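You operate a simulated robot arm through the tools that you are given. There is no shell and no other tool. Be economical: measure what you need, move in short steps, check, and stop when the job is done.

You are at the controls of a simulated robot arm. One attempt, no reset.

## Task
Heat-seal plate 56 with the green film, then turn the sealer knob to OFF.
Fine: film from the film tray; drawer shut, knob at SEAL, press at READY, lever up at DONE; the plate stays in the open drawer.

The check looks at the end state, three seconds after you hand in, the way a careful person would. Anything else that was tipped, shoved, dropped, spilled or broken makes it a failure. A push-on lid holds only when it is set on centred and level and pressed home; a screw cap is set on level and turned clockwise until tight.

## Robot
A 6-joint arm with a two-finger gripper on a trunk, on a base that drives. Base frame: it is fixed to the floor where the robot stands at the start and does not move with it; the origin is under the middle of the robot, x ahead of it, y to its left, z up; the surface under the hand at the start is at about z = 0.88. Readings come in m, rad, newtons and seconds.
With the tool pointing down near the work surface it reaches from about 0.16 to 0.84 m from the robot's upright axis, wherever it stands. Its first joint turns from -2.897 to 2.897 rad. Places, roughly: big sealer [0.7, 0.1, 1]; drawer of the big sealer [0.6, 0.1, 0.9]; sealer knob [0.5, 0.2, 1]; seat of the big sealer [0.7, 0.1, 0.9]; well plate [6.75, 4, 1]. Payload 1.66 kg.
Tool frame: the origin (TCP) lies between the finger pads and is the grasp point; the fingertips stand 0.016 m ahead of it; z points along the fingers, y is the line along which they close. Largest opening 0.111 m; the body of the gripper starts 0.104 m behind the TCP.
Orientation is that of the tool frame in the base frame, as a unit quaternion [w, x, y, z]. With the fingers straight down and closing along the base's y, the tool's x points along the base's -x, its y along +y and its z along -z.

## Interface
- The arm moves only by the tool jog_arm. Its argument "plan" is a list of rows, each an object of numbers (a shift or turn left out is 0, a gripper value left out holds the last): "hand": the gripper command, from -1 (fully open) to 1 (shut), values between in proportion; "x", "y", "z": the shift along the tool's x, y, z in units of 50 mm (1.0 is 50 mm); "ax", "ay", "az": the turn, a rotation vector about the tool's x, y, z in units of 8 degrees (1.0 is 8 degrees). In form: [{"hand": .., "x": .., "y": .., "z": .., "ax": .., "ay": .., "az": ..}, ...]. A call has 1 to 12 rows; each row shifts and turns the commanded pose from where the row before left it, along the tool's axes as they then stand. A call with a number of a shift or a turn outside -1 to 1 is refused whole. Each row takes 0.2 s and may step no farther than 0.05 m and 0.15 rad from the row before; otherwise, or with a gripper value out of range, the whole call is refused. A pose out of reach is approached as far as the arm can. The call stops where the force on the tool passes 70 N (or 10 N more than at its start, if that is more) or the arm is blocked; 0.2 s more then pass. Each finger halts on what it meets, pressing with about 20 N; the grip force reading is that of the motor and also rises with nothing between the fingers. The clock runs only during rows and for 0.2 s after the last one: add rows that do not move to give the fingers time. The reply holds the time, the measured pose of the TCP, the force on the tool along the base axes, the opening and the grip force, in the units named above and with some noise, with the torque about the TCP (base axes, N m) and any sound that the robot's microphone picked up.
- Cameras (640 x 400 px; columns grow to the right, rows downward): "scene" is now at [0.0578, 0.2102, 1.4768]; the picture's right is [0.27, -0.96, 0.00], its down [-0.70, -0.20, -0.68] and it looks along [0.66, 0.19, -0.73] (base axes); focal length 285 px, centre (320, 200). "wrist" rides on the gripper at [0.07, 0.014, -0.143] in the tool frame; the picture's right is [-0.19, 0.98, 0.00], its down [-0.87, -0.17, -0.47] and it looks along [-0.46, -0.09, 0.88] (tool axes); focal length 230 px, centre (320, 200). There is no depth. A picture from a camera that has moved, and an enlarged one, comes with that camera's place and axes in the base frame and with its lens.
- snapshot(camera): a new picture of that camera. The clock stands still meanwhile.
- lift_body(by): slides the trunk up (or, below 0, down) by that many m; the arm and the scene camera ride with it, the base frame stays. It gives what a move gives, with no picture.
- roll_base(legs): drives the robot by 1 to 6 legs, each [ahead, left, turn to the left] in m, m and rad, along the robot's own axes; the way and the turn of a leg run together, so that a leg with both is an arc; at most 1.5 m and 3.142 rad a leg. The arm and the cameras ride along, it lands a little off, and it stops where it bumps. It gives what a move gives.
- aim_head(pan, tilt): turns the head with the scene camera to pan (to the left, within 2.094 rad either way) and tilt (down, from -0.506 to 1.204), counted from straight ahead of the robot. It gives what a move gives.
- zoom(camera, box): a new picture of the part [left, top, right, bottom] of that camera's present view, enlarged. The clock stands still meanwhile.
- hand_in(): hands the job in; it is judged then, once.

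Work in short steps. Places have to be worked out from the pictures, the camera data and where the tool is seen: move nearer, look again, correct. Check each grasp and each placing, and mend what went wrong. You have 120 turns and 78 pictures in all, those below and enlarged ones among them. Open the gripper and draw the arm clear of the work before you hand the job in, unless the task says otherwise; then end with one line.

The tools are called after "Call:" by a JSON object that holds its "name" and its "arguments". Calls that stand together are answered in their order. jog_arm: Moves the arm, as the interface text tells. Its arguments: {"type":"object","properties":{"plan":{"type":"array","items":{"type":"object","properties":{"hand":{"type":"number"},"x":{"type":"number"},"y":{"type":"number"},"z":{"type":"number"},"ax":{"type":"number"},"ay":{"type":"number"},"az":{"type":"number"}}}}},"required":["plan"]} The other tools are called the same way: lift_body (by) slides the trunk up or down; roll_base (legs) drives the base; aim_head (pan, tilt) turns the head that bears the scene camera; snapshot (camera) takes a picture; zoom (camera, box) takes an enlarged picture of a part of a camera's view; hand_in () hands the job in.

At the start:

```text
time: 0.0
ee_pos: [0.3628, 0.2608, 1.2261]
tool_rot: [0.0, 0.0, 1.0, 0.0]
force: [0.0, 0.2, -0.2]
torque: [0.01, 0.01, 0.01]
width: 0.1108
grip_force: 0.1
trunk travel left (down, up): [-0.075, 0.515]
robot x, y, heading: [0.0007, -0.0006, -0.001]
head pan, tilt: [0.274, 0.82]
```

scene: 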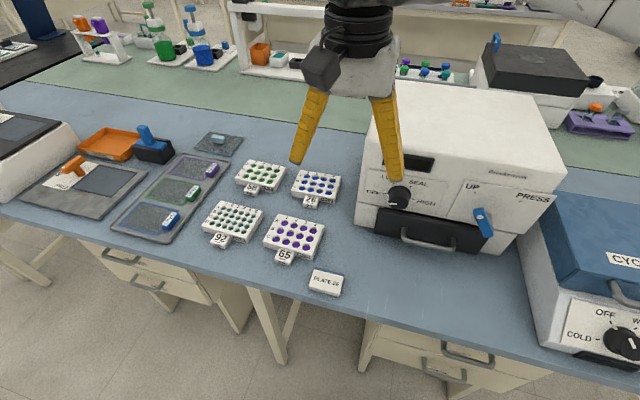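
wrist: 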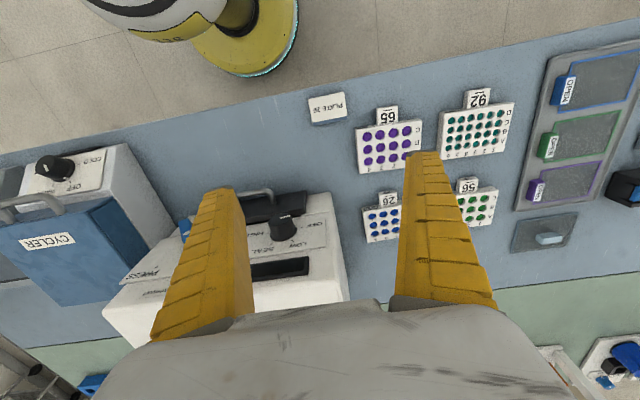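

The bench holds four plates, the film tray, and the sealer. I'll zoom in to read the labels.

Call:
{"name": "zoom", "arguments": {"camera": "scene", "box": [180, 130, 360, 300]}}

Call:
{"name": "zoom", "arguments": {"camera": "scene", "box": [350, 120, 560, 260]}}

Call:
{"name": "zoom", "arguments": {"camera": "scene", "box": [0, 110, 260, 270]}}

```text
2.35 times, centred on (270, 215) of scene
camera zoom: at [0.0578, 0.2102, 1.4768], right [0.27, -0.96, 0.0], down [-0.7, -0.2, -0.68], along [0.66, 0.19, -0.73], focal length 671 px, centre (438, 165)
```

zoom: 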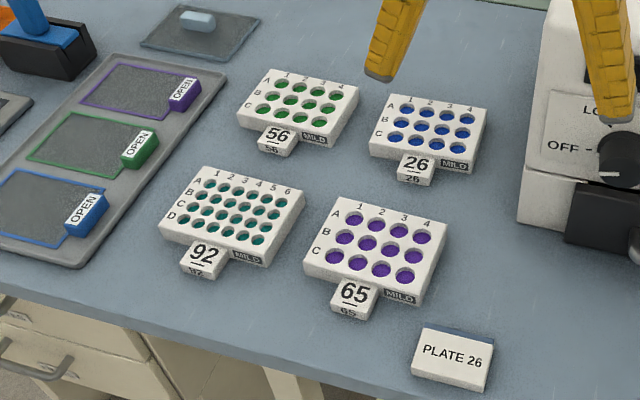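

```text
2.86 times, centred on (455, 190) of scene
camera zoom: at [0.0578, 0.2102, 1.4768], right [0.27, -0.96, 0.0], down [-0.7, -0.2, -0.68], along [0.66, 0.19, -0.73], focal length 815 px, centre (-66, 229)
```

zoom: 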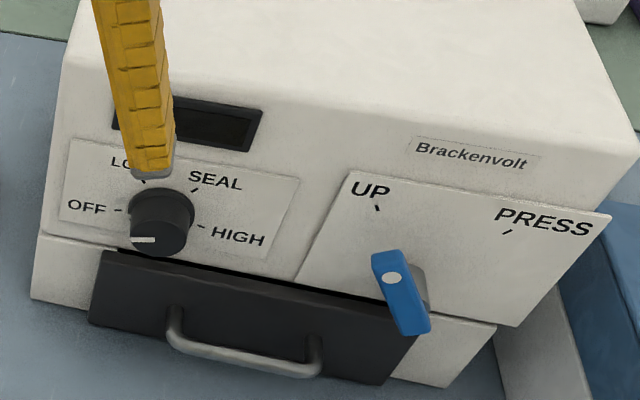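

```text
2.46 times, centred on (130, 190) of scene
camera zoom: at [0.0578, 0.2102, 1.4768], right [0.27, -0.96, 0.0], down [-0.7, -0.2, -0.68], along [0.66, 0.19, -0.73], focal length 702 px, centre (788, 225)
```

zoom: 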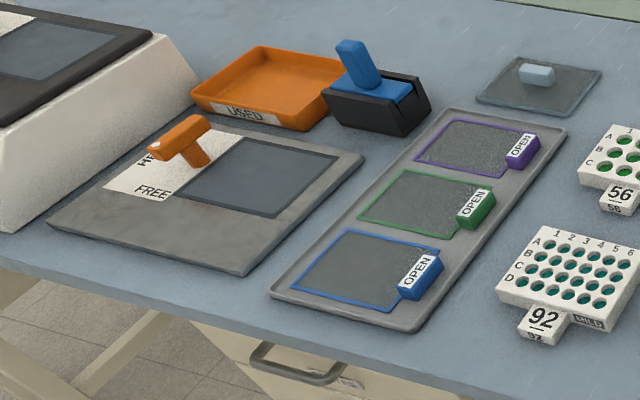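

Plate 56 is on the bench at about (0.63, 0.55) and the green film is in the middle of the tray. I'll drive left to bring both within reach and look again.

Call:
{"name": "roll_base", "arguments": {"legs": [[0, 0.4, 0]]}}

Call:
{"name": "aim_head", "arguments": {"pan": 0.3, "tilt": 0.85}}

Call:
{"name": "snapshot", "arguments": {"camera": "scene"}}

Call:
{"name": "snapshot", "arguments": {"camera": "wrist"}}

```text
time: 2.5
ee_pos: [0.3646, 0.6652, 1.2258]
tool_rot: [0.001, 0.001, 1.0, 0.0]
force: [-0.1, -0.7, 0.7]
torque: [-0.03, -0.01, -0.01]
width: 0.1106
grip_force: 0.1
trunk travel left (down, up): [-0.075, 0.515]
robot x, y, heading: [-0.0001, 0.406, -0.002]
head pan, tilt: [0.274, 0.82]
```

```text
time: 3.1
ee_pos: [0.3645, 0.6661, 1.2266]
tool_rot: [0.0, 0.002, 1.0, 0.0]
force: [0.4, -0.6, -0.6]
torque: [0.0, 0.0, 0.01]
width: 0.1109
grip_force: 0.1
trunk travel left (down, up): [-0.075, 0.515]
robot x, y, heading: [-0.0002, 0.407, -0.004]
head pan, tilt: [0.3, 0.85]
```

```text
72 pictures are left
camera scene: at [0.0572, 0.6172, 1.4745], right [0.29, -0.96, 0.0], down [-0.72, -0.22, -0.66], along [0.63, 0.19, -0.75], focal length 285 px, centre (320, 200)
```

scene: 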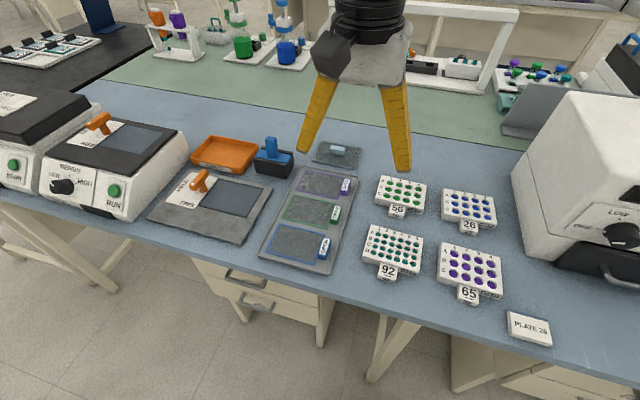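

```text
71 pictures are left
camera wrist: at [0.2945, 0.6788, 1.3685], right [0.19, 0.98, 0.0], down [0.86, -0.17, 0.47], along [0.46, -0.09, -0.88], focal length 230 px, centre (320, 200)
```

wrist: 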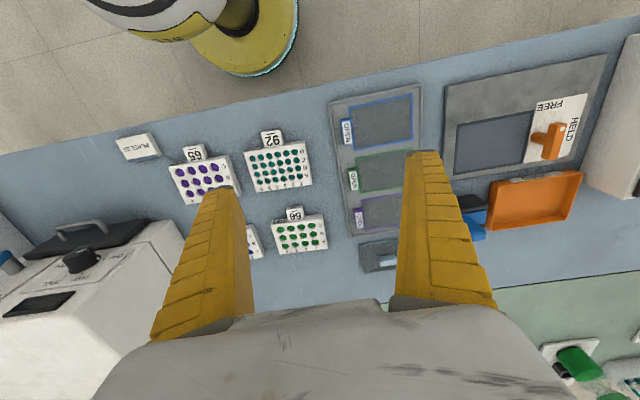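

Plate 56 is at (0.62, 0.56). The drawer comes first: I'll drive back in front of the sealer and inspect the handle, knob and lever up close.

Call:
{"name": "roll_base", "arguments": {"legs": [[-0.1, -0.33, 0]]}}

Call:
{"name": "aim_head", "arguments": {"pan": 0.0, "tilt": 0.75}}

Call:
{"name": "snapshot", "arguments": {"camera": "scene"}}

Call:
{"name": "snapshot", "arguments": {"camera": "wrist"}}

```text
time: 5.4
ee_pos: [0.2629, 0.3307, 1.2267]
tool_rot: [-0.001, 0.003, 1.0, 0.0]
force: [-0.6, -0.2, 0.2]
torque: [0.03, -0.02, 0.03]
width: 0.1111
grip_force: 0.0
trunk travel left (down, up): [-0.075, 0.515]
robot x, y, heading: [-0.1022, 0.0748, -0.006]
head pan, tilt: [0.3, 0.85]
```

```text
time: 6.2
ee_pos: [0.2632, 0.3328, 1.2266]
tool_rot: [0.0, 0.005, 1.0, 0.0]
force: [-0.8, -0.2, -0.6]
torque: [0.0, -0.01, 0.03]
width: 0.1111
grip_force: 0.0
trunk travel left (down, up): [-0.075, 0.515]
robot x, y, heading: [-0.0995, 0.0739, -0.011]
head pan, tilt: [0.0, 0.75]
```

```text
70 pictures are left
camera scene: at [-0.0369, 0.2618, 1.4825], right [-0.01, -1.0, 0.0], down [-0.68, 0.01, -0.73], along [0.73, -0.01, -0.68], focal length 285 px, centre (320, 200)
```

scene: 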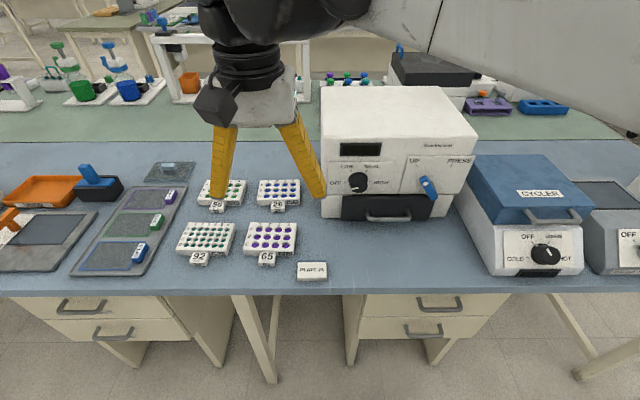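

```text
69 pictures are left
camera wrist: at [0.1928, 0.3452, 1.3685], right [0.2, 0.98, 0.0], down [0.86, -0.18, 0.47], along [0.46, -0.09, -0.88], focal length 230 px, centre (320, 200)
```

wrist: 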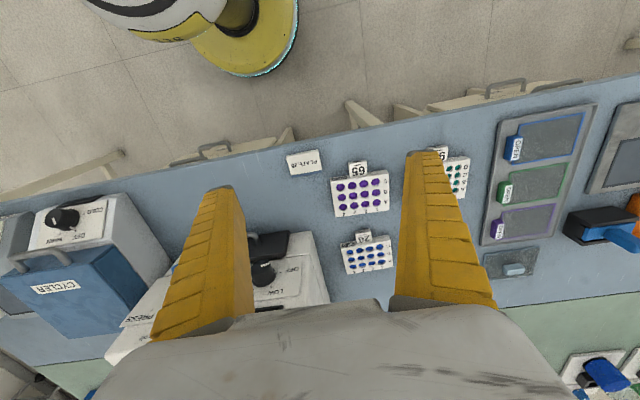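

Now I'll zoom in on the sealer face for precise geometry.

Call:
{"name": "zoom", "arguments": {"camera": "scene", "box": [310, 130, 480, 236]}}

```text
3.76 times, centred on (395, 183) of scene
camera zoom: at [-0.0369, 0.2618, 1.4825], right [-0.01, -1.0, 0.0], down [-0.68, 0.01, -0.73], along [0.73, -0.01, -0.68], focal length 1074 px, centre (38, 264)
```

zoom: 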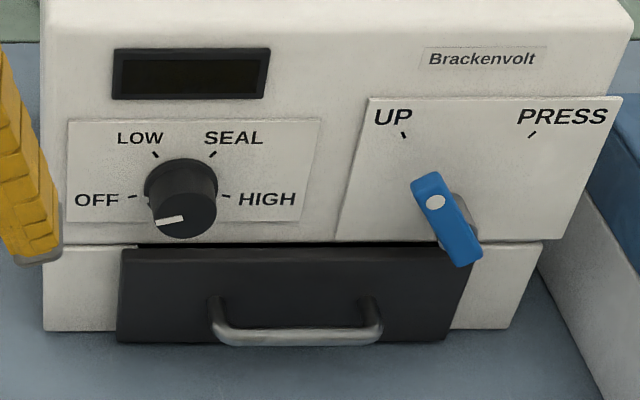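

The knob points at OFF and the lever at UP. The handle bar is at about (0.49, 0.07, 0.915). I'll move over in front of the handle and tilt the tool about 24°.

Call:
{"name": "jog_arm", "arguments": {"plan": [{"hand": -1, "x": -0.2925, "y": -0.655, "z": 0.5}, {"x": -0.2925, "y": -0.655, "z": 0.5}, {"x": -0.2925, "y": -0.655, "z": 0.5}, {"x": -0.2925, "y": -0.655, "z": 0.5}, {"x": -0.2925, "y": -0.655, "z": 0.5}, {"x": -0.2925, "y": -0.655, "z": 0.5}, {"x": -0.2925, "y": -0.655, "z": 0.5}, {"x": -0.2925, "y": -0.655, "z": 0.5}, {"ay": -0.75}, {"ay": -0.75}, {"ay": -0.75}, {"ay": -0.75}]}}

Call:
{"name": "jog_arm", "arguments": {"plan": [{"az": 0.9375}, {"az": 0.9375}, {"az": 0.9375}, {"az": 0.9375}, {"az": 0.9375}, {"az": 0.9375}, {"az": 0.9375}, {"az": 0.9375}, {"az": 0.9375}, {"az": 0.9375}, {"az": 0.9375}, {"az": 0.9375}]}}

Call:
{"name": "snapshot", "arguments": {"camera": "wrist"}}

Call:
{"name": "snapshot", "arguments": {"camera": "scene"}}

```text
time: 8.8
ee_pos: [0.3762, 0.0688, 1.0255]
tool_rot: [0.209, 0.004, 0.978, -0.001]
force: [0.1, 0.1, 0.4]
torque: [-0.07, -0.01, -0.03]
width: 0.1109
grip_force: 0.0
trunk travel left (down, up): [-0.075, 0.515]
robot x, y, heading: [-0.0981, 0.0731, -0.016]
head pan, tilt: [0.0, 0.75]
```

```text
time: 11.4
ee_pos: [0.3785, 0.0674, 1.0249]
tool_rot: [0.147, 0.695, 0.688, 0.147]
force: [-0.3, -0.4, -0.1]
torque: [0.03, -0.02, 0.03]
width: 0.1109
grip_force: 0.1
trunk travel left (down, up): [-0.075, 0.515]
robot x, y, heading: [-0.1, 0.0758, -0.011]
head pan, tilt: [0.0, 0.75]
```

```text
67 pictures are left
camera wrist: at [0.3326, 0.1375, 1.1615], right [0.89, -0.2, 0.4], down [-0.35, -0.86, 0.36], along [0.27, -0.47, -0.84], focal length 230 px, centre (320, 200)
```

wrist: 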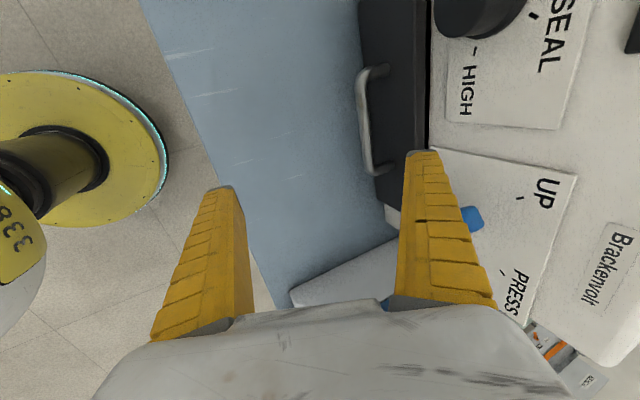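

```text
66 pictures are left
camera scene: at [-0.0369, 0.2617, 1.4825], right [-0.01, -1.0, 0.0], down [-0.68, 0.01, -0.73], along [0.73, -0.01, -0.68], focal length 285 px, centre (320, 200)
```

scene: 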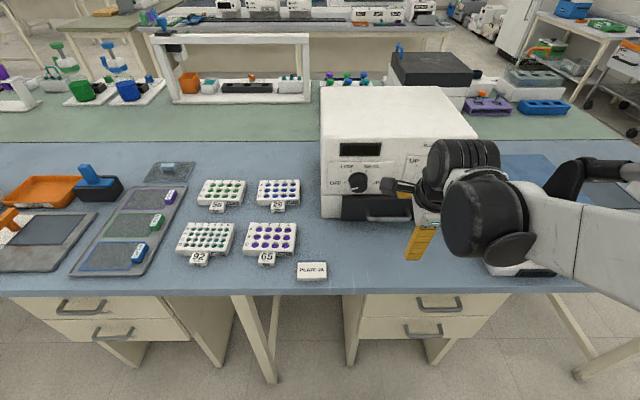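

The bar appears at about (0.487, 0.075, 0.92). I'll narrow the gripper and come to about 6 cm short of the bar to check alignment.

Call:
{"name": "jog_arm", "arguments": {"plan": [{"hand": 0.2, "x": 0.076, "y": 0.565, "z": 0.8}, {"y": 0.565, "z": 0.8, "x": 0.076}, {}]}}

Call:
{"name": "snapshot", "arguments": {"camera": "wrist"}}

Call:
{"name": "zoom", "arguments": {"camera": "scene", "box": [320, 130, 480, 230]}}

```text
time: 12.2
ee_pos: [0.4611, 0.0758, 0.9773]
tool_rot: [0.149, 0.695, 0.689, 0.146]
force: [0.3, 0.2, 0.4]
torque: [-0.02, 0.01, 0.01]
width: 0.0468
grip_force: 1.2
trunk travel left (down, up): [-0.075, 0.515]
robot x, y, heading: [-0.105, 0.0788, -0.016]
head pan, tilt: [0.0, 0.75]
```

```text
65 pictures are left
camera wrist: at [0.4158, 0.1448, 1.1123], right [0.9, -0.2, 0.4], down [-0.35, -0.86, 0.36], along [0.27, -0.47, -0.84], focal length 230 px, centre (320, 200)
```

wrist: 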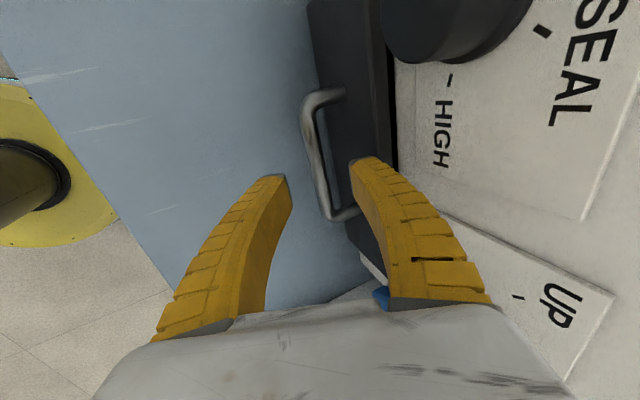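

```text
4.00 times, centred on (400, 180) of scene
camera zoom: at [-0.0368, 0.2618, 1.4825], right [-0.01, -1.0, 0.0], down [-0.68, 0.01, -0.73], along [0.73, -0.01, -0.68], focal length 1141 px, centre (0, 280)
```

zoom: 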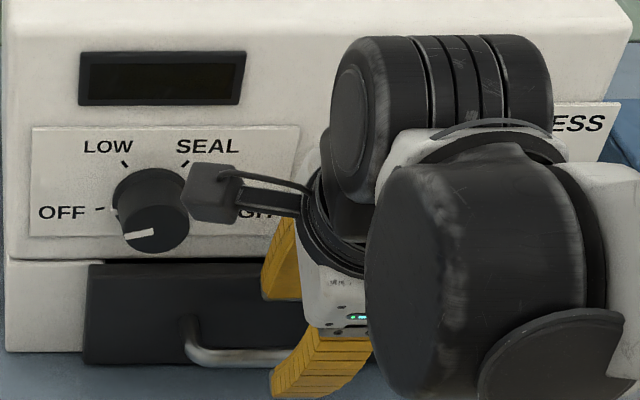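

The bar is slightly ahead of the TCP, near (0.480, 0.077, 0.926). I'll advance along the fingers and check before closing.

Call:
{"name": "jog_arm", "arguments": {"plan": [{"y": -0.03, "z": 0.36}, {"y": -0.03, "z": 0.36}, {"z": 0.3}, {}]}}

Call:
{"name": "snapshot", "arguments": {"camera": "wrist"}}

```text
time: 13.2
ee_pos: [0.4771, 0.0739, 0.9291]
tool_rot: [0.148, 0.694, 0.689, 0.147]
force: [-14.5, 0.8, 12.9]
torque: [0.04, -0.54, 0.08]
width: 0.0424
grip_force: 0.1
trunk travel left (down, up): [-0.075, 0.515]
robot x, y, heading: [-0.1007, 0.0757, -0.012]
head pan, tilt: [0.0, 0.75]
```

```text
63 pictures are left
camera wrist: at [0.4307, 0.1442, 1.0644], right [0.89, -0.2, 0.4], down [-0.35, -0.86, 0.36], along [0.27, -0.47, -0.84], focal length 230 px, centre (320, 200)
```

wrist: 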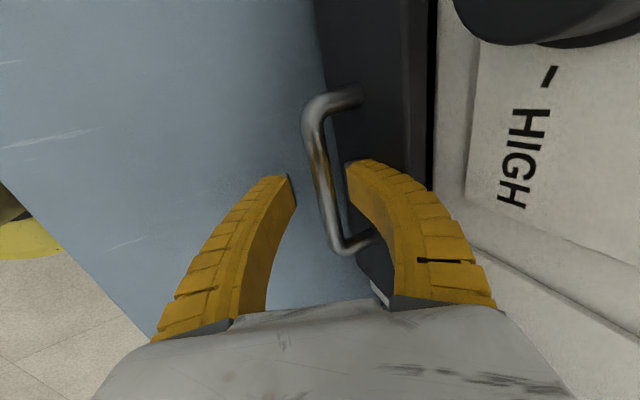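

The upper finger touches the drawer face and the bar is between the fingers. I'll back off slightly and close.

Call:
{"name": "jog_arm", "arguments": {"plan": [{"hand": 0.2, "z": -0.06, "y": -0.08}, {"hand": 1}, {"hand": 1}, {"hand": 1}]}}

Call:
{"name": "snapshot", "arguments": {"camera": "wrist"}}

```text
time: 14.2
ee_pos: [0.4741, 0.073, 0.9283]
tool_rot: [0.147, 0.695, 0.689, 0.146]
force: [0.4, -0.4, -16.5]
torque: [-0.05, 0.01, 0.09]
width: 0.0083
grip_force: 33.9
trunk travel left (down, up): [-0.075, 0.515]
robot x, y, heading: [-0.1019, 0.0748, -0.007]
head pan, tilt: [0.0, 0.75]
```

```text
62 pictures are left
camera wrist: at [0.4288, 0.1436, 1.0636], right [0.9, -0.2, 0.4], down [-0.35, -0.86, 0.36], along [0.27, -0.47, -0.84], focal length 230 px, centre (320, 200)
```

wrist: 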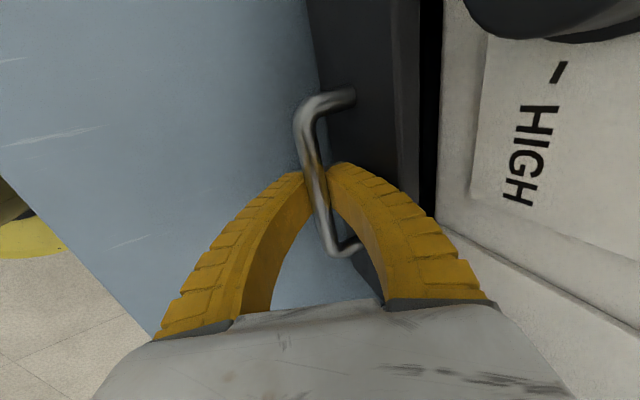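

Gripped (8 mm bar). I'll pull the drawer straight out along -x in steps.

Call:
{"name": "jog_arm", "arguments": {"plan": [{"y": -0.04, "z": 0.06}, {"y": -0.55, "z": -0.244}, {"y": -0.55, "z": -0.244}, {"y": -0.55, "z": -0.244}, {"y": -0.55, "z": -0.244}, {"y": -0.55, "z": -0.244}]}}

Call:
{"name": "snapshot", "arguments": {"camera": "wrist"}}

Call:
{"name": "zoom", "arguments": {"camera": "scene", "box": [310, 130, 490, 250]}}

```text
time: 15.6
ee_pos: [0.322, 0.0732, 0.9259]
tool_rot: [0.147, 0.695, 0.689, 0.146]
force: [-0.8, -9.9, -25.2]
torque: [-0.28, -0.07, 0.13]
width: 0.0068
grip_force: 34.1
trunk travel left (down, up): [-0.075, 0.515]
robot x, y, heading: [-0.1007, 0.0771, -0.012]
head pan, tilt: [0.0, 0.75]
```

```text
61 pictures are left
camera wrist: at [0.2769, 0.1438, 1.0615], right [0.9, -0.2, 0.4], down [-0.35, -0.86, 0.36], along [0.27, -0.47, -0.84], focal length 230 px, centre (320, 200)
```

wrist: 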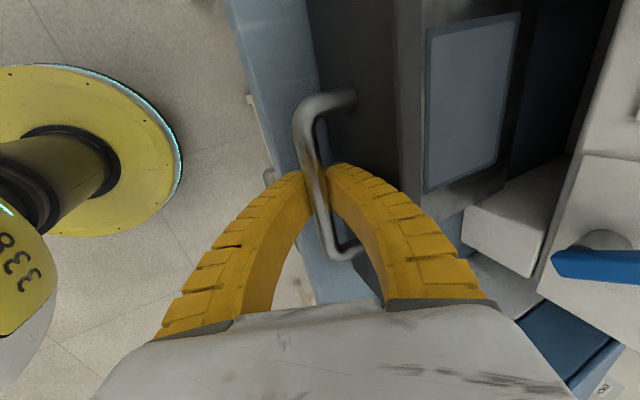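

```text
3.33 times, centred on (400, 190) of scene
camera zoom: at [-0.0365, 0.2608, 1.4825], right [-0.01, -1.0, 0.0], down [-0.68, 0.01, -0.73], along [0.73, -0.01, -0.68], focal length 951 px, centre (53, 233)
```

zoom: 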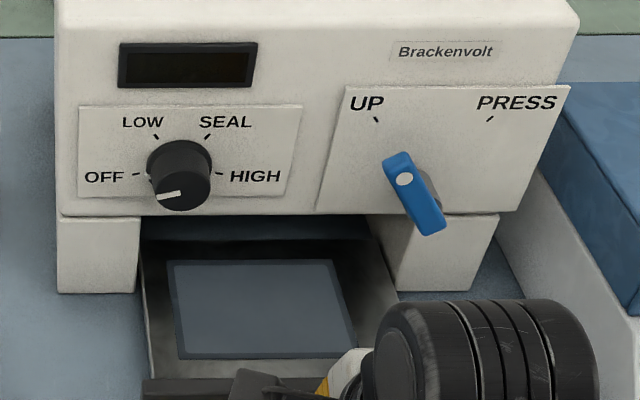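

The drawer is open ~15 cm and the seat is visible. I'll pull until it stops.

Call:
{"name": "jog_arm", "arguments": {"plan": [{"y": -0.366, "z": -0.163}, {"y": -0.366, "z": -0.163}, {"y": -0.366, "z": -0.163}]}}

```text
time: 16.5
ee_pos: [0.2776, 0.0742, 0.9269]
tool_rot: [0.153, 0.694, 0.687, 0.15]
force: [37.8, -4.4, -9.9]
torque: [-0.59, 0.13, 0.35]
width: 0.007
grip_force: 34.3
trunk travel left (down, up): [-0.075, 0.515]
robot x, y, heading: [-0.1007, 0.0751, -0.009]
head pan, tilt: [0.0, 0.75]
stopped in row 3: the force on the tool passed its limit at 71 N (the readings are from after the stop); the commanded pose is now the measured one
```

The drawer is at its stop (handle x≈0.278). I'll release and retreat up.

Call:
{"name": "jog_arm", "arguments": {"plan": [{"hand": 0.2}, {"hand": 0.2}, {"z": -0.8}, {"z": -0.9}, {"z": -0.9}, {"z": -0.9}, {"z": -0.9}]}}

Call:
{"name": "zoom", "arguments": {"camera": "scene", "box": [290, 130, 490, 290]}}

Call:
{"name": "snapshot", "arguments": {"camera": "wrist"}}

```text
time: 18.1
ee_pos: [0.1788, 0.0772, 1.1265]
tool_rot: [0.151, 0.694, 0.688, 0.15]
force: [-0.1, 0.3, -0.7]
torque: [0.01, 0.02, 0.01]
width: 0.0467
grip_force: 1.6
trunk travel left (down, up): [-0.075, 0.515]
robot x, y, heading: [-0.1047, 0.0756, -0.011]
head pan, tilt: [0.0, 0.75]
```

```text
2.50 times, centred on (390, 210) of scene
camera zoom: at [-0.0354, 0.2616, 1.4825], right [-0.01, -1.0, 0.0], down [-0.68, 0.01, -0.73], along [0.73, -0.01, -0.68], focal length 713 px, centre (145, 175)
```

zoom: 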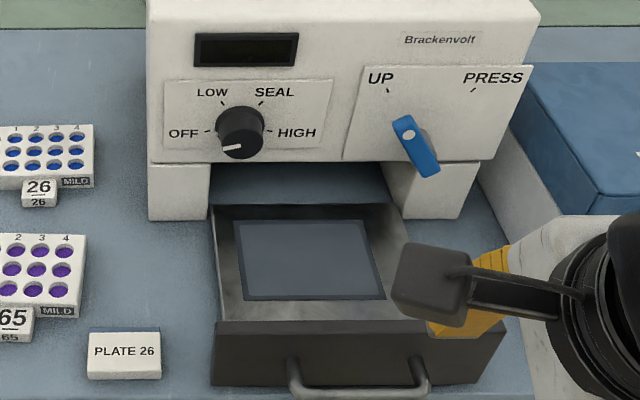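

```text
58 pictures are left
camera wrist: at [0.1323, 0.1476, 1.2622], right [0.89, -0.2, 0.41], down [-0.36, -0.86, 0.36], along [0.28, -0.47, -0.84], focal length 230 px, centre (320, 200)
```

wrist: 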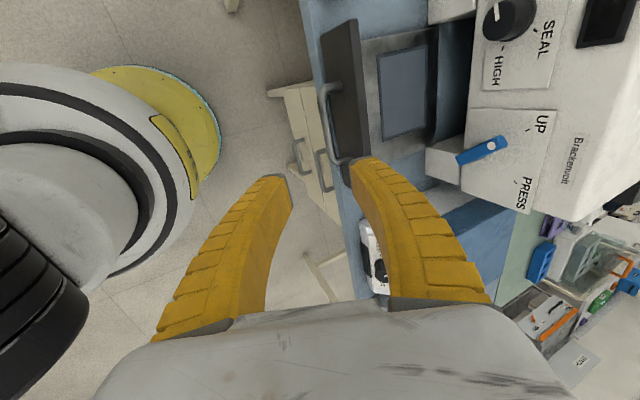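

The drawer is fully open with the seat centre near (0.46, 0.08). Now I'll level the tool (closing along x) and drive over to plate 56.

Call:
{"name": "jog_arm", "arguments": {"plan": [{"hand": -1, "ax": 0.75, "z": -0.5}, {"ax": 0.75}, {"ax": 0.75}, {"ax": 0.75}]}}

Call:
{"name": "roll_base", "arguments": {"legs": [[0, 0.47, 0], [0.1, 0, 0]]}}

```text
time: 19.1
ee_pos: [0.1685, 0.0759, 1.1503]
tool_rot: [0.004, 0.71, 0.704, 0.004]
force: [-0.6, 0.0, 0.3]
torque: [0.0, 0.0, -0.01]
width: 0.1109
grip_force: 0.1
trunk travel left (down, up): [-0.075, 0.515]
robot x, y, heading: [-0.1016, 0.0749, -0.006]
head pan, tilt: [0.0, 0.75]
```

```text
time: 22.7
ee_pos: [0.2721, 0.5377, 1.1505]
tool_rot: [0.004, 0.71, 0.704, 0.003]
force: [0.1, -0.2, -0.5]
torque: [0.01, 0.01, 0.0]
width: 0.1108
grip_force: 0.1
trunk travel left (down, up): [-0.075, 0.515]
robot x, y, heading: [0.001, 0.5374, -0.007]
head pan, tilt: [0.0, 0.75]
```

Moving over plate 56 at height to view it from above.

Call:
{"name": "jog_arm", "arguments": {"plan": [{"hand": -1, "y": 0.94, "z": 0.14}, {"y": 0.94, "z": 0.14}, {"y": 0.94, "z": 0.14}, {"y": 0.94, "z": 0.14}, {"y": 0.94, "z": 0.14}, {"y": 0.94, "z": 0.14}, {"y": 0.94, "z": 0.14}, {}]}}

Call:
{"name": "snapshot", "arguments": {"camera": "wrist"}}

```text
time: 24.5
ee_pos: [0.6054, 0.5364, 1.104]
tool_rot: [0.004, 0.71, 0.704, 0.004]
force: [0.3, 0.5, -0.3]
torque: [-0.01, 0.03, 0.02]
width: 0.111
grip_force: 0.0
trunk travel left (down, up): [-0.075, 0.515]
robot x, y, heading: [0.0038, 0.5341, -0.01]
head pan, tilt: [0.0, 0.75]
```

```text
57 pictures are left
camera wrist: at [0.6159, 0.6055, 1.2465], right [0.98, -0.2, 0.01], down [-0.18, -0.86, 0.47], along [-0.08, -0.46, -0.88], focal length 230 px, centre (320, 200)
```

wrist: 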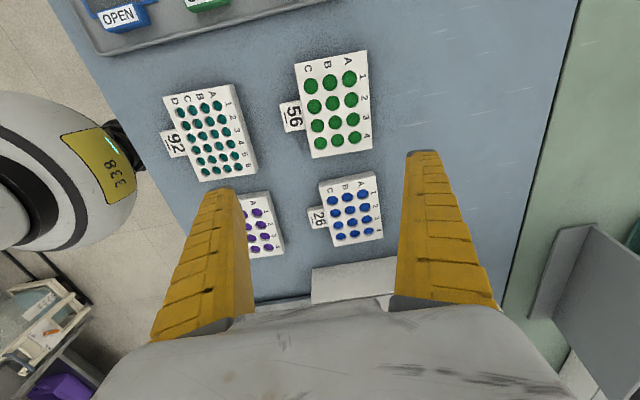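

Plate 56 is 0.09 × 0.125 m, centred at (0.636, 0.564), with its tag in the middle of the front side. I'll grip across x just to the right of the tag (y≈0.526), stopping first at z≈0.95 to check.

Call:
{"name": "jog_arm", "arguments": {"plan": [{"y": 0.204, "x": -0.07, "z": 0.75}, {"y": 0.204, "x": -0.07, "z": 0.75}, {"y": 0.204, "x": -0.07, "z": 0.75}, {"z": 0.75}, {}]}}

Call:
{"name": "snapshot", "arguments": {"camera": "wrist"}}

Call:
{"name": "aim_head", "arguments": {"pan": -0.2, "tilt": 0.75}}

Call:
{"name": "snapshot", "arguments": {"camera": "scene"}}

```text
time: 25.7
ee_pos: [0.6327, 0.5251, 0.9544]
tool_rot: [0.004, 0.71, 0.704, 0.004]
force: [0.4, 0.5, 0.1]
torque: [-0.01, -0.01, -0.01]
width: 0.1108
grip_force: 0.0
trunk travel left (down, up): [-0.075, 0.515]
robot x, y, heading: [0.0048, 0.5374, -0.009]
head pan, tilt: [0.0, 0.75]
```

```text
56 pictures are left
camera wrist: at [0.6447, 0.594, 1.0969], right [0.98, -0.2, 0.01], down [-0.18, -0.86, 0.47], along [-0.08, -0.46, -0.88], focal length 230 px, centre (320, 200)
```

wrist: 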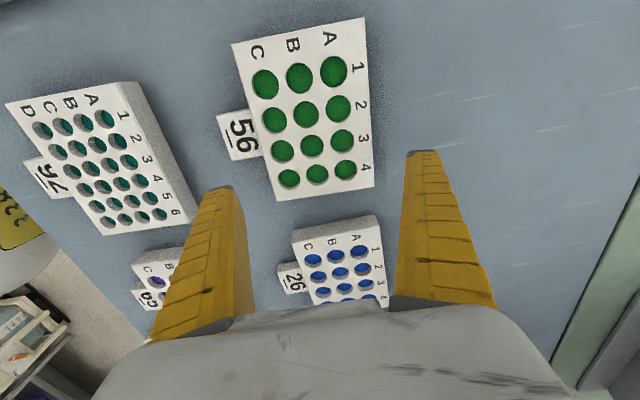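

```text
time: 26.4
ee_pos: [0.6324, 0.5256, 0.955]
tool_rot: [0.005, 0.711, 0.704, 0.004]
force: [0.2, 0.8, 0.2]
torque: [0.0, 0.01, -0.03]
width: 0.1108
grip_force: 0.0
trunk travel left (down, up): [-0.075, 0.515]
robot x, y, heading: [-0.0008, 0.5355, -0.014]
head pan, tilt: [-0.201, 0.75]
```

```text
55 pictures are left
camera scene: at [0.0659, 0.7076, 1.4825], right [-0.21, -0.98, 0.0], down [-0.67, 0.14, -0.73], along [0.72, -0.15, -0.68], focal length 285 px, centre (320, 200)
```

scene: 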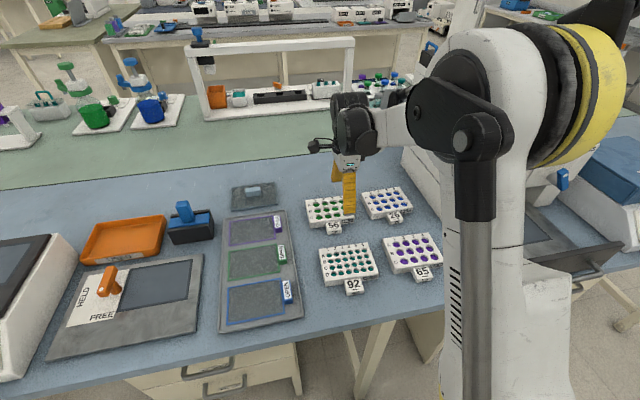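

Estimates agree: centre (0.635, 0.562). I'll lower to z≈0.904 and close.

Call:
{"name": "jog_arm", "arguments": {"plan": [{"y": 0.05, "z": 0.5}, {"z": 0.5}, {}, {"hand": -0.4}, {"hand": 0.2}, {"hand": 0.2}, {"hand": 0.6}]}}

Call:
{"name": "snapshot", "arguments": {"camera": "wrist"}}

```text
time: 28.0
ee_pos: [0.6363, 0.5242, 0.9043]
tool_rot: [0.004, 0.71, 0.704, 0.005]
force: [1.0, 0.1, 0.7]
torque: [-0.07, -0.05, -0.03]
width: 0.091
grip_force: 20.0
trunk travel left (down, up): [-0.075, 0.515]
robot x, y, heading: [0.0034, 0.535, -0.01]
head pan, tilt: [-0.201, 0.75]
```

```text
54 pictures are left
camera wrist: at [0.6488, 0.5939, 1.0482], right [0.98, -0.2, 0.01], down [-0.18, -0.86, 0.47], along [-0.08, -0.46, -0.88], focal length 230 px, centre (320, 200)
```

wrist: 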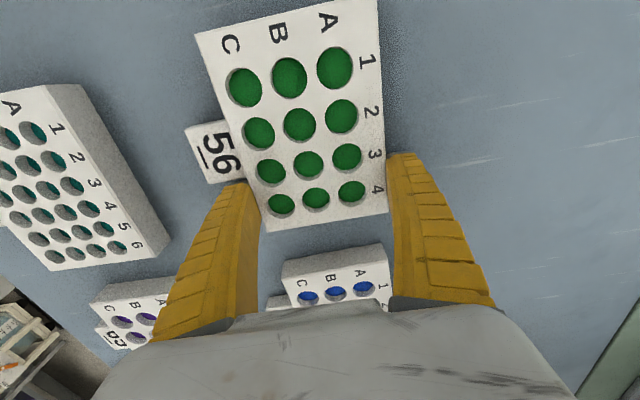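

Gripped at 91 mm width with the tag clear. I'll lift gently and check it stays level.

Call:
{"name": "jog_arm", "arguments": {"plan": [{"hand": 1}, {"z": -0.2}, {"z": -0.4}, {"z": -0.6}, {"z": -0.8}, {"z": -0.8}, {"z": -0.8}, {"z": -0.6}]}}

Call:
{"name": "snapshot", "arguments": {"camera": "wrist"}}

Call:
{"name": "zoom", "arguments": {"camera": "scene", "box": [280, 100, 440, 200]}}

```text
time: 29.8
ee_pos: [0.6362, 0.5245, 1.1166]
tool_rot: [0.005, 0.71, 0.704, 0.004]
force: [0.1, 0.3, -1.7]
torque: [-0.03, 0.01, 0.01]
width: 0.0906
grip_force: 20.5
trunk travel left (down, up): [-0.075, 0.515]
robot x, y, heading: [0.0057, 0.536, -0.01]
head pan, tilt: [-0.201, 0.75]
```

```text
53 pictures are left
camera wrist: at [0.647, 0.5937, 1.259], right [0.98, -0.2, 0.01], down [-0.18, -0.86, 0.47], along [-0.08, -0.46, -0.88], focal length 230 px, centre (320, 200)
```

wrist: 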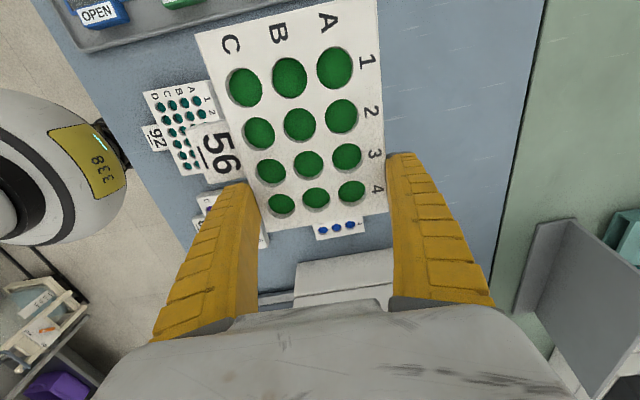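

```text
4.00 times, centred on (360, 150) of scene
camera zoom: at [0.0658, 0.7076, 1.4825], right [-0.21, -0.98, 0.0], down [-0.67, 0.14, -0.73], along [0.72, -0.15, -0.68], focal length 1141 px, centre (160, 400)
```

zoom: 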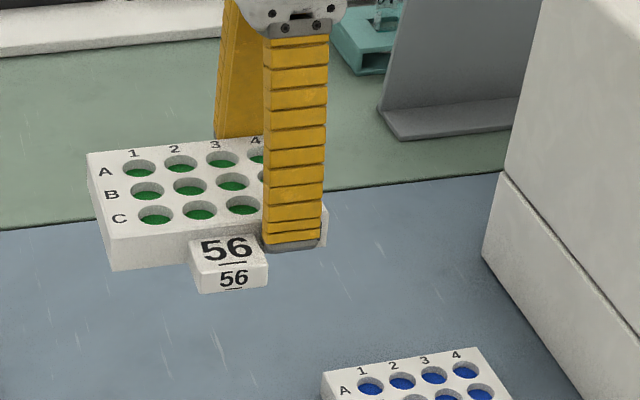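

The plate is held level. I'll retract, then drive back to the sealer.

Call:
{"name": "jog_arm", "arguments": {"plan": [{"y": -0.8, "z": -0.1}, {"y": -0.8, "z": -0.1}, {"y": -0.8, "z": -0.1}, {"y": -0.8, "z": -0.1}, {"y": -0.8, "z": -0.1}, {"y": -0.8, "z": -0.1}, {"y": -0.8, "z": -0.1}, {"y": -0.6}]}}

Call:
{"name": "roll_base", "arguments": {"legs": [[-0.1, 0, 0], [0, -0.5, 0]]}}

Call:
{"name": "aim_head", "arguments": {"pan": -0.2, "tilt": 0.8}}

Call:
{"name": "snapshot", "arguments": {"camera": "scene"}}

Call:
{"name": "snapshot", "arguments": {"camera": "wrist"}}

```text
time: 31.6
ee_pos: [0.3233, 0.5256, 1.1479]
tool_rot: [0.005, 0.711, 0.704, 0.004]
force: [-0.5, -0.1, -0.6]
torque: [-0.02, 0.03, 0.0]
width: 0.0908
grip_force: 19.9
trunk travel left (down, up): [-0.075, 0.515]
robot x, y, heading: [0.0011, 0.5358, -0.007]
head pan, tilt: [-0.201, 0.75]
```

```text
time: 35.3
ee_pos: [0.2168, 0.0196, 1.148]
tool_rot: [0.004, 0.713, 0.701, 0.004]
force: [0.7, -0.7, -1.6]
torque: [-0.01, 0.0, 0.02]
width: 0.0905
grip_force: 20.9
trunk travel left (down, up): [-0.075, 0.515]
robot x, y, heading: [-0.1041, 0.0354, -0.018]
head pan, tilt: [-0.201, 0.75]
```

```text
time: 35.9
ee_pos: [0.2175, 0.0203, 1.1479]
tool_rot: [0.004, 0.713, 0.701, 0.004]
force: [-0.1, -0.4, -1.0]
torque: [-0.05, 0.0, 0.0]
width: 0.0905
grip_force: 20.5
trunk travel left (down, up): [-0.075, 0.515]
robot x, y, heading: [-0.1021, 0.0322, -0.018]
head pan, tilt: [-0.201, 0.799]
```

```text
51 pictures are left
camera scene: at [-0.0411, 0.2032, 1.4785], right [-0.21, -0.98, 0.0], down [-0.7, 0.15, -0.7], along [0.68, -0.15, -0.72], focal length 285 px, centre (320, 200)
```

scene: 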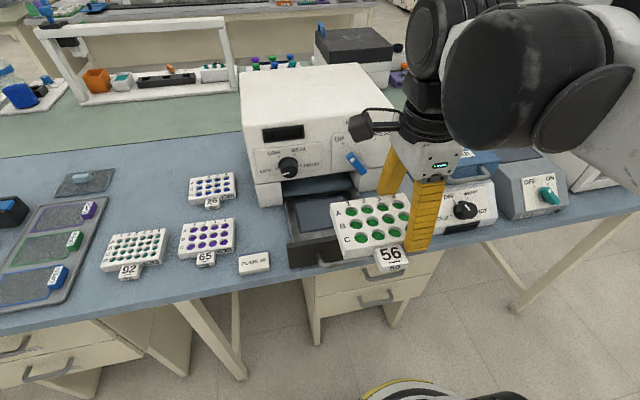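

```text
50 pictures are left
camera wrist: at [0.2297, 0.0893, 1.2904], right [0.98, -0.21, 0.01], down [-0.19, -0.86, 0.47], along [-0.09, -0.46, -0.88], focal length 230 px, centre (320, 200)
```

wrist: 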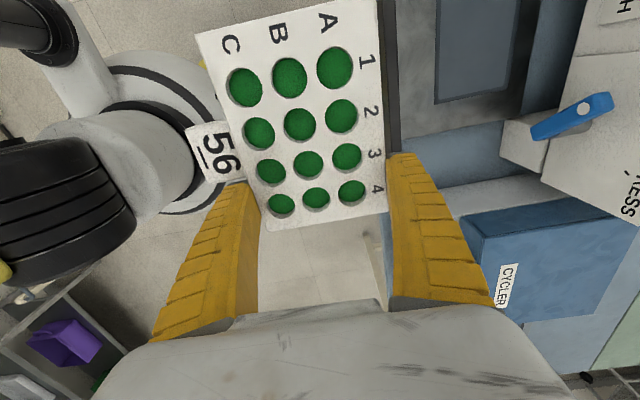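

I'll zoom the scene view to refine the seat position from this new angle.

Call:
{"name": "zoom", "arguments": {"camera": "scene", "box": [240, 120, 400, 270]}}

```text
2.67 times, centred on (320, 195) of scene
camera zoom: at [-0.0411, 0.2032, 1.4785], right [-0.21, -0.98, 0.0], down [-0.7, 0.15, -0.7], along [0.68, -0.15, -0.72], focal length 761 px, centre (320, 213)
```

zoom: 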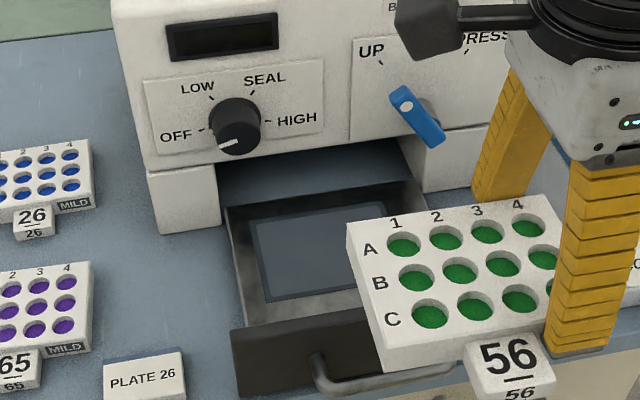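

The seat centre is about (0.461, 0.088), aligned with the axes. Because the knob protrudes, I'll descend at x=0.42 and then slide forward under it; first I go above that point, correcting yaw by 1°.

Call:
{"name": "jog_arm", "arguments": {"plan": [{"hand": 1, "az": -0.12}, {"y": 0.81, "x": 0.12, "z": 0.19}, {"y": 0.81, "x": 0.12, "z": 0.19}, {"y": 0.81, "x": 0.12, "z": 0.19}, {"y": 0.81, "x": 0.12, "z": 0.19}, {"y": 0.81, "x": 0.12, "z": 0.19}, {}]}}

Call:
{"name": "snapshot", "arguments": {"camera": "wrist"}}

```text
time: 37.5
ee_pos: [0.4197, 0.0489, 1.1016]
tool_rot: [0.004, 0.708, 0.706, 0.003]
force: [-0.6, -0.2, -1.1]
torque: [-0.03, 0.0, -0.03]
width: 0.0908
grip_force: 20.2
trunk travel left (down, up): [-0.075, 0.515]
robot x, y, heading: [-0.1002, 0.0324, -0.015]
head pan, tilt: [-0.201, 0.799]
```

```text
48 pictures are left
camera wrist: at [0.4309, 0.1183, 1.2446], right [0.98, -0.19, 0.01], down [-0.17, -0.87, 0.47], along [-0.08, -0.46, -0.88], focal length 230 px, centre (320, 200)
```

wrist: 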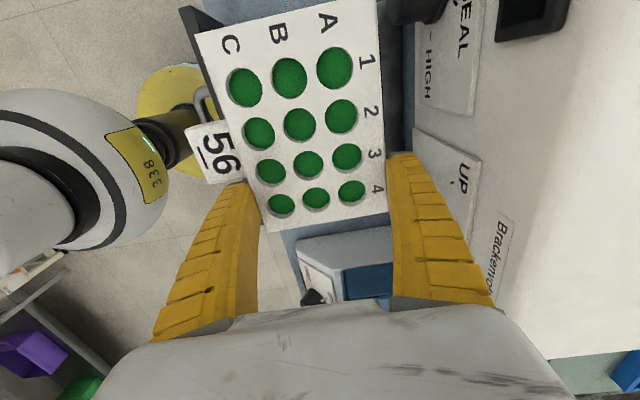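

Now I'll descend to z≈0.95 at x=0.42, clear of the knob.

Call:
{"name": "jog_arm", "arguments": {"plan": [{"z": 0.6}, {"z": 0.6}, {"z": 0.6}, {"z": 0.6}, {"z": 0.6}, {}]}}

Call:
{"name": "snapshot", "arguments": {"camera": "wrist"}}

Call:
{"name": "zoom", "arguments": {"camera": "scene", "box": [240, 110, 420, 280]}}

```text
time: 38.9
ee_pos: [0.4224, 0.0473, 0.951]
tool_rot: [0.004, 0.707, 0.707, 0.005]
force: [0.1, -0.7, -0.2]
torque: [-0.04, 0.02, -0.02]
width: 0.0906
grip_force: 19.7
trunk travel left (down, up): [-0.075, 0.515]
robot x, y, heading: [-0.1028, 0.0281, -0.013]
head pan, tilt: [-0.201, 0.799]
```

```text
47 pictures are left
camera wrist: at [0.4334, 0.117, 1.0943], right [0.98, -0.19, 0.01], down [-0.17, -0.87, 0.47], along [-0.08, -0.46, -0.88], focal length 230 px, centre (320, 200)
```

wrist: 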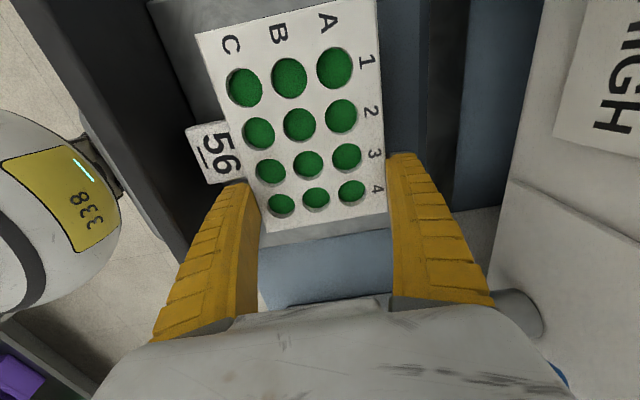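

```text
2.35 times, centred on (330, 195) of scene
camera zoom: at [-0.041, 0.2032, 1.4785], right [-0.21, -0.98, 0.0], down [-0.7, 0.15, -0.7], along [0.68, -0.15, -0.72], focal length 671 px, centre (296, 212)
```

zoom: 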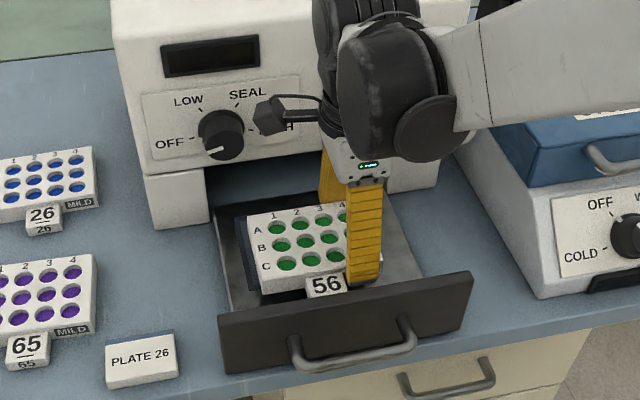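

Clearances look good. I'll slide forward 0.039 m under the knob, watching the force.

Call:
{"name": "jog_arm", "arguments": {"plan": [{"y": 0.26, "x": 0.02}, {"y": 0.26, "x": 0.02}, {"y": 0.26, "x": 0.02}, {}]}}

Call:
{"name": "snapshot", "arguments": {"camera": "wrist"}}

Call:
{"name": "zoom", "arguments": {"camera": "scene", "box": [260, 140, 400, 260]}}

```text
time: 39.9
ee_pos: [0.461, 0.051, 0.9525]
tool_rot: [0.004, 0.707, 0.707, 0.005]
force: [-0.1, -0.4, -0.7]
torque: [-0.04, 0.0, -0.01]
width: 0.0904
grip_force: 19.4
trunk travel left (down, up): [-0.075, 0.515]
robot x, y, heading: [-0.1026, 0.0283, -0.02]
head pan, tilt: [-0.201, 0.799]
```

```text
45 pictures are left
camera wrist: at [0.4725, 0.1214, 1.0957], right [0.98, -0.19, 0.01], down [-0.17, -0.87, 0.47], along [-0.08, -0.46, -0.88], focal length 230 px, centre (320, 200)
```

wrist: 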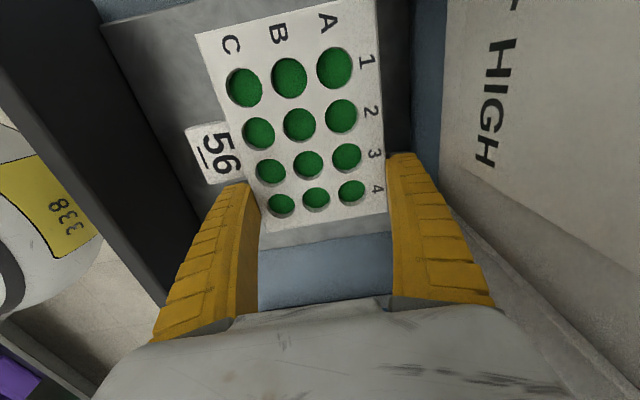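

```text
3.33 times, centred on (330, 200) of scene
camera zoom: at [-0.041, 0.2032, 1.4785], right [-0.21, -0.98, 0.0], down [-0.7, 0.15, -0.7], along [0.68, -0.15, -0.72], focal length 951 px, centre (287, 200)
```

zoom: 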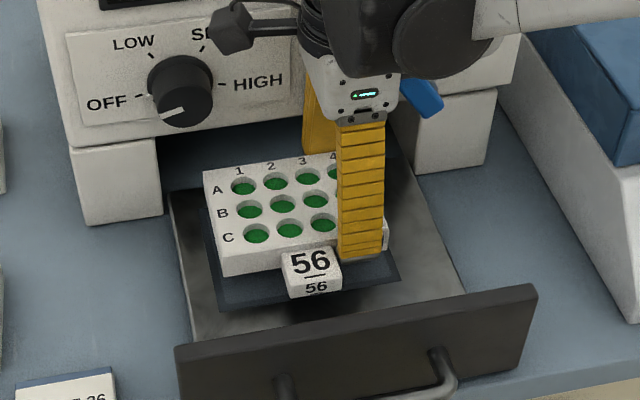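

Aligned over the seat. I'll lower in small steps to find the seat surface.

Call:
{"name": "jog_arm", "arguments": {"plan": [{"z": 0.12}, {"z": 0.12}, {"z": 0.12}, {"z": 0.08}, {}]}}

Call:
{"name": "snapshot", "arguments": {"camera": "wrist"}}

Call:
{"name": "zoom", "arguments": {"camera": "scene", "box": [260, 140, 400, 260]}}

```text
time: 41.1
ee_pos: [0.4605, 0.0527, 0.9307]
tool_rot: [0.005, 0.707, 0.707, 0.005]
force: [0.0, -0.3, -0.7]
torque: [-0.06, 0.01, -0.03]
width: 0.0905
grip_force: 19.8
trunk travel left (down, up): [-0.075, 0.515]
robot x, y, heading: [-0.1031, 0.0315, -0.016]
head pan, tilt: [-0.201, 0.799]
```

```text
43 pictures are left
camera wrist: at [0.4726, 0.1221, 1.073], right [0.98, -0.19, 0.01], down [-0.17, -0.87, 0.47], along [-0.08, -0.46, -0.88], focal length 230 px, centre (320, 200)
```

wrist: 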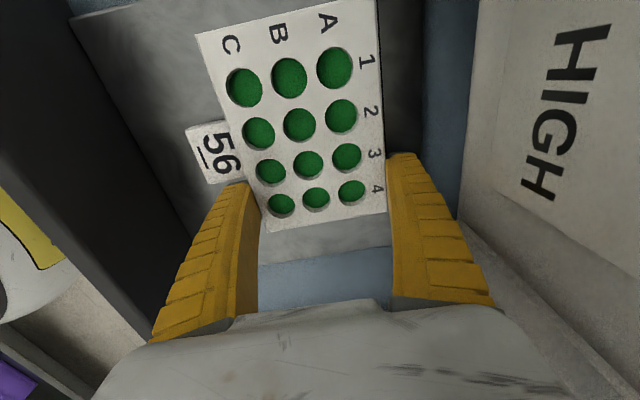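

```text
3.33 times, centred on (330, 200) of scene
camera zoom: at [-0.0411, 0.2032, 1.4785], right [-0.21, -0.98, 0.0], down [-0.7, 0.15, -0.7], along [0.68, -0.15, -0.72], focal length 951 px, centre (287, 200)
```

zoom: 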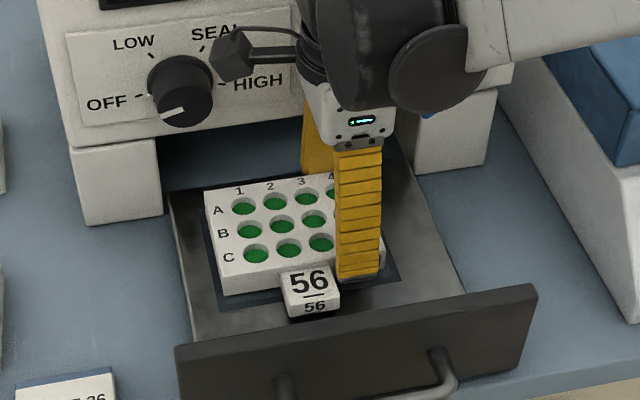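

Very close. I'll shift 3 mm toward −y and continue down in small steps.

Call:
{"name": "jog_arm", "arguments": {"plan": [{"x": -0.06, "z": 0.04}, {"z": 0.06}, {"z": 0.06}, {}]}}

```text
time: 42.1
ee_pos: [0.461, 0.0504, 0.9226]
tool_rot: [0.006, 0.707, 0.707, 0.005]
force: [0.4, -0.4, 8.3]
torque: [0.02, -0.16, -0.01]
width: 0.0925
grip_force: 20.3
trunk travel left (down, up): [-0.075, 0.515]
robot x, y, heading: [-0.1055, 0.0312, -0.015]
head pan, tilt: [-0.201, 0.799]
```

Contact at z=0.9226. I'll release with a modest opening and check.

Call:
{"name": "jog_arm", "arguments": {"plan": [{"hand": -0.85}, {"hand": -0.85}, {"hand": -0.85}]}}

Call:
{"name": "snapshot", "arguments": {"camera": "wrist"}}

Call:
{"name": "zoom", "arguments": {"camera": "scene", "box": [260, 140, 400, 260]}}

```text
time: 42.9
ee_pos: [0.4617, 0.0503, 0.9223]
tool_rot: [0.004, 0.707, 0.707, 0.004]
force: [0.7, 0.5, -0.2]
torque: [-0.05, 0.03, 0.0]
width: 0.1032
grip_force: 0.4
trunk travel left (down, up): [-0.075, 0.515]
robot x, y, heading: [-0.1032, 0.0305, -0.016]
head pan, tilt: [-0.201, 0.799]
```

```text
41 pictures are left
camera wrist: at [0.473, 0.1198, 1.0655], right [0.98, -0.19, 0.01], down [-0.17, -0.87, 0.47], along [-0.08, -0.46, -0.88], focal length 230 px, centre (320, 200)
```

wrist: 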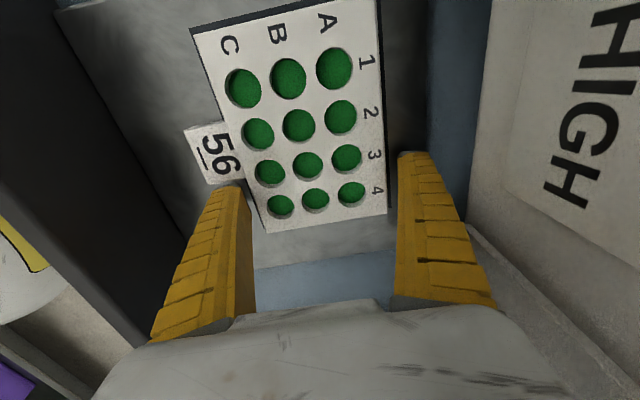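

```text
3.33 times, centred on (330, 200) of scene
camera zoom: at [-0.0412, 0.2032, 1.4785], right [-0.21, -0.98, 0.0], down [-0.7, 0.15, -0.7], along [0.68, -0.15, -0.72], focal length 951 px, centre (287, 200)
```

zoom: 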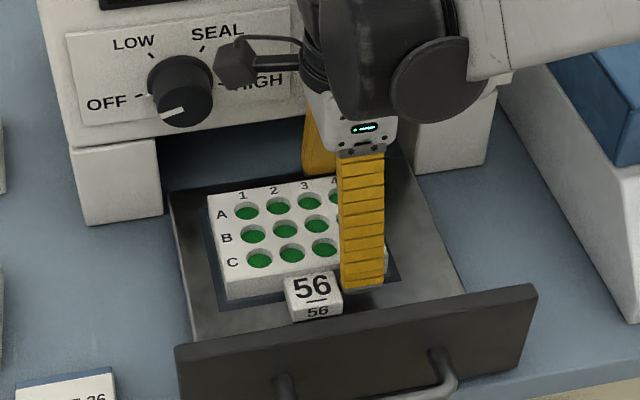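

The plate is seated centred. I'll retreat: up, back, and up to the travel height.

Call:
{"name": "jog_arm", "arguments": {"plan": [{"z": -0.5}, {"z": -0.5}, {"y": -0.6}, {"y": -0.6, "z": -0.4}, {"y": -0.6, "z": -0.6}, {"y": -0.6, "z": -0.6}, {"y": -0.6, "z": -0.6}, {"z": -0.8}, {"z": -0.5}]}}

Call:
{"name": "zoom", "arguments": {"camera": "scene", "box": [240, 120, 420, 260]}}

```text
time: 44.9
ee_pos: [0.3099, 0.0511, 1.1463]
tool_rot: [0.005, 0.707, 0.707, 0.003]
force: [0.0, -0.5, 0.0]
torque: [0.05, 0.0, 0.01]
width: 0.1032
grip_force: 0.1
trunk travel left (down, up): [-0.075, 0.515]
robot x, y, heading: [-0.1029, 0.0296, -0.02]
head pan, tilt: [-0.201, 0.799]
```

```text
2.86 times, centred on (330, 190) of scene
camera zoom: at [-0.0411, 0.2032, 1.4785], right [-0.21, -0.98, 0.0], down [-0.7, 0.15, -0.7], along [0.68, -0.15, -0.72], focal length 815 px, centre (291, 229)
```

zoom: 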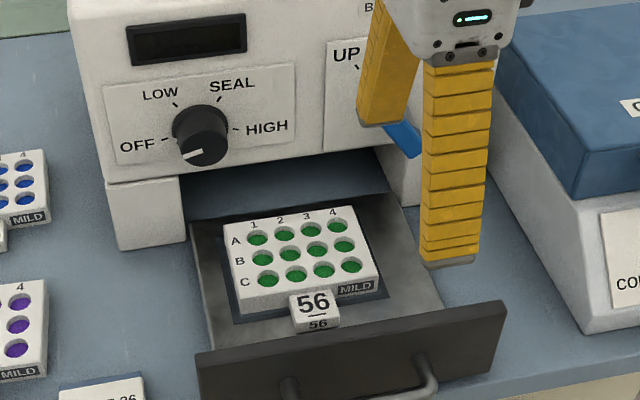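

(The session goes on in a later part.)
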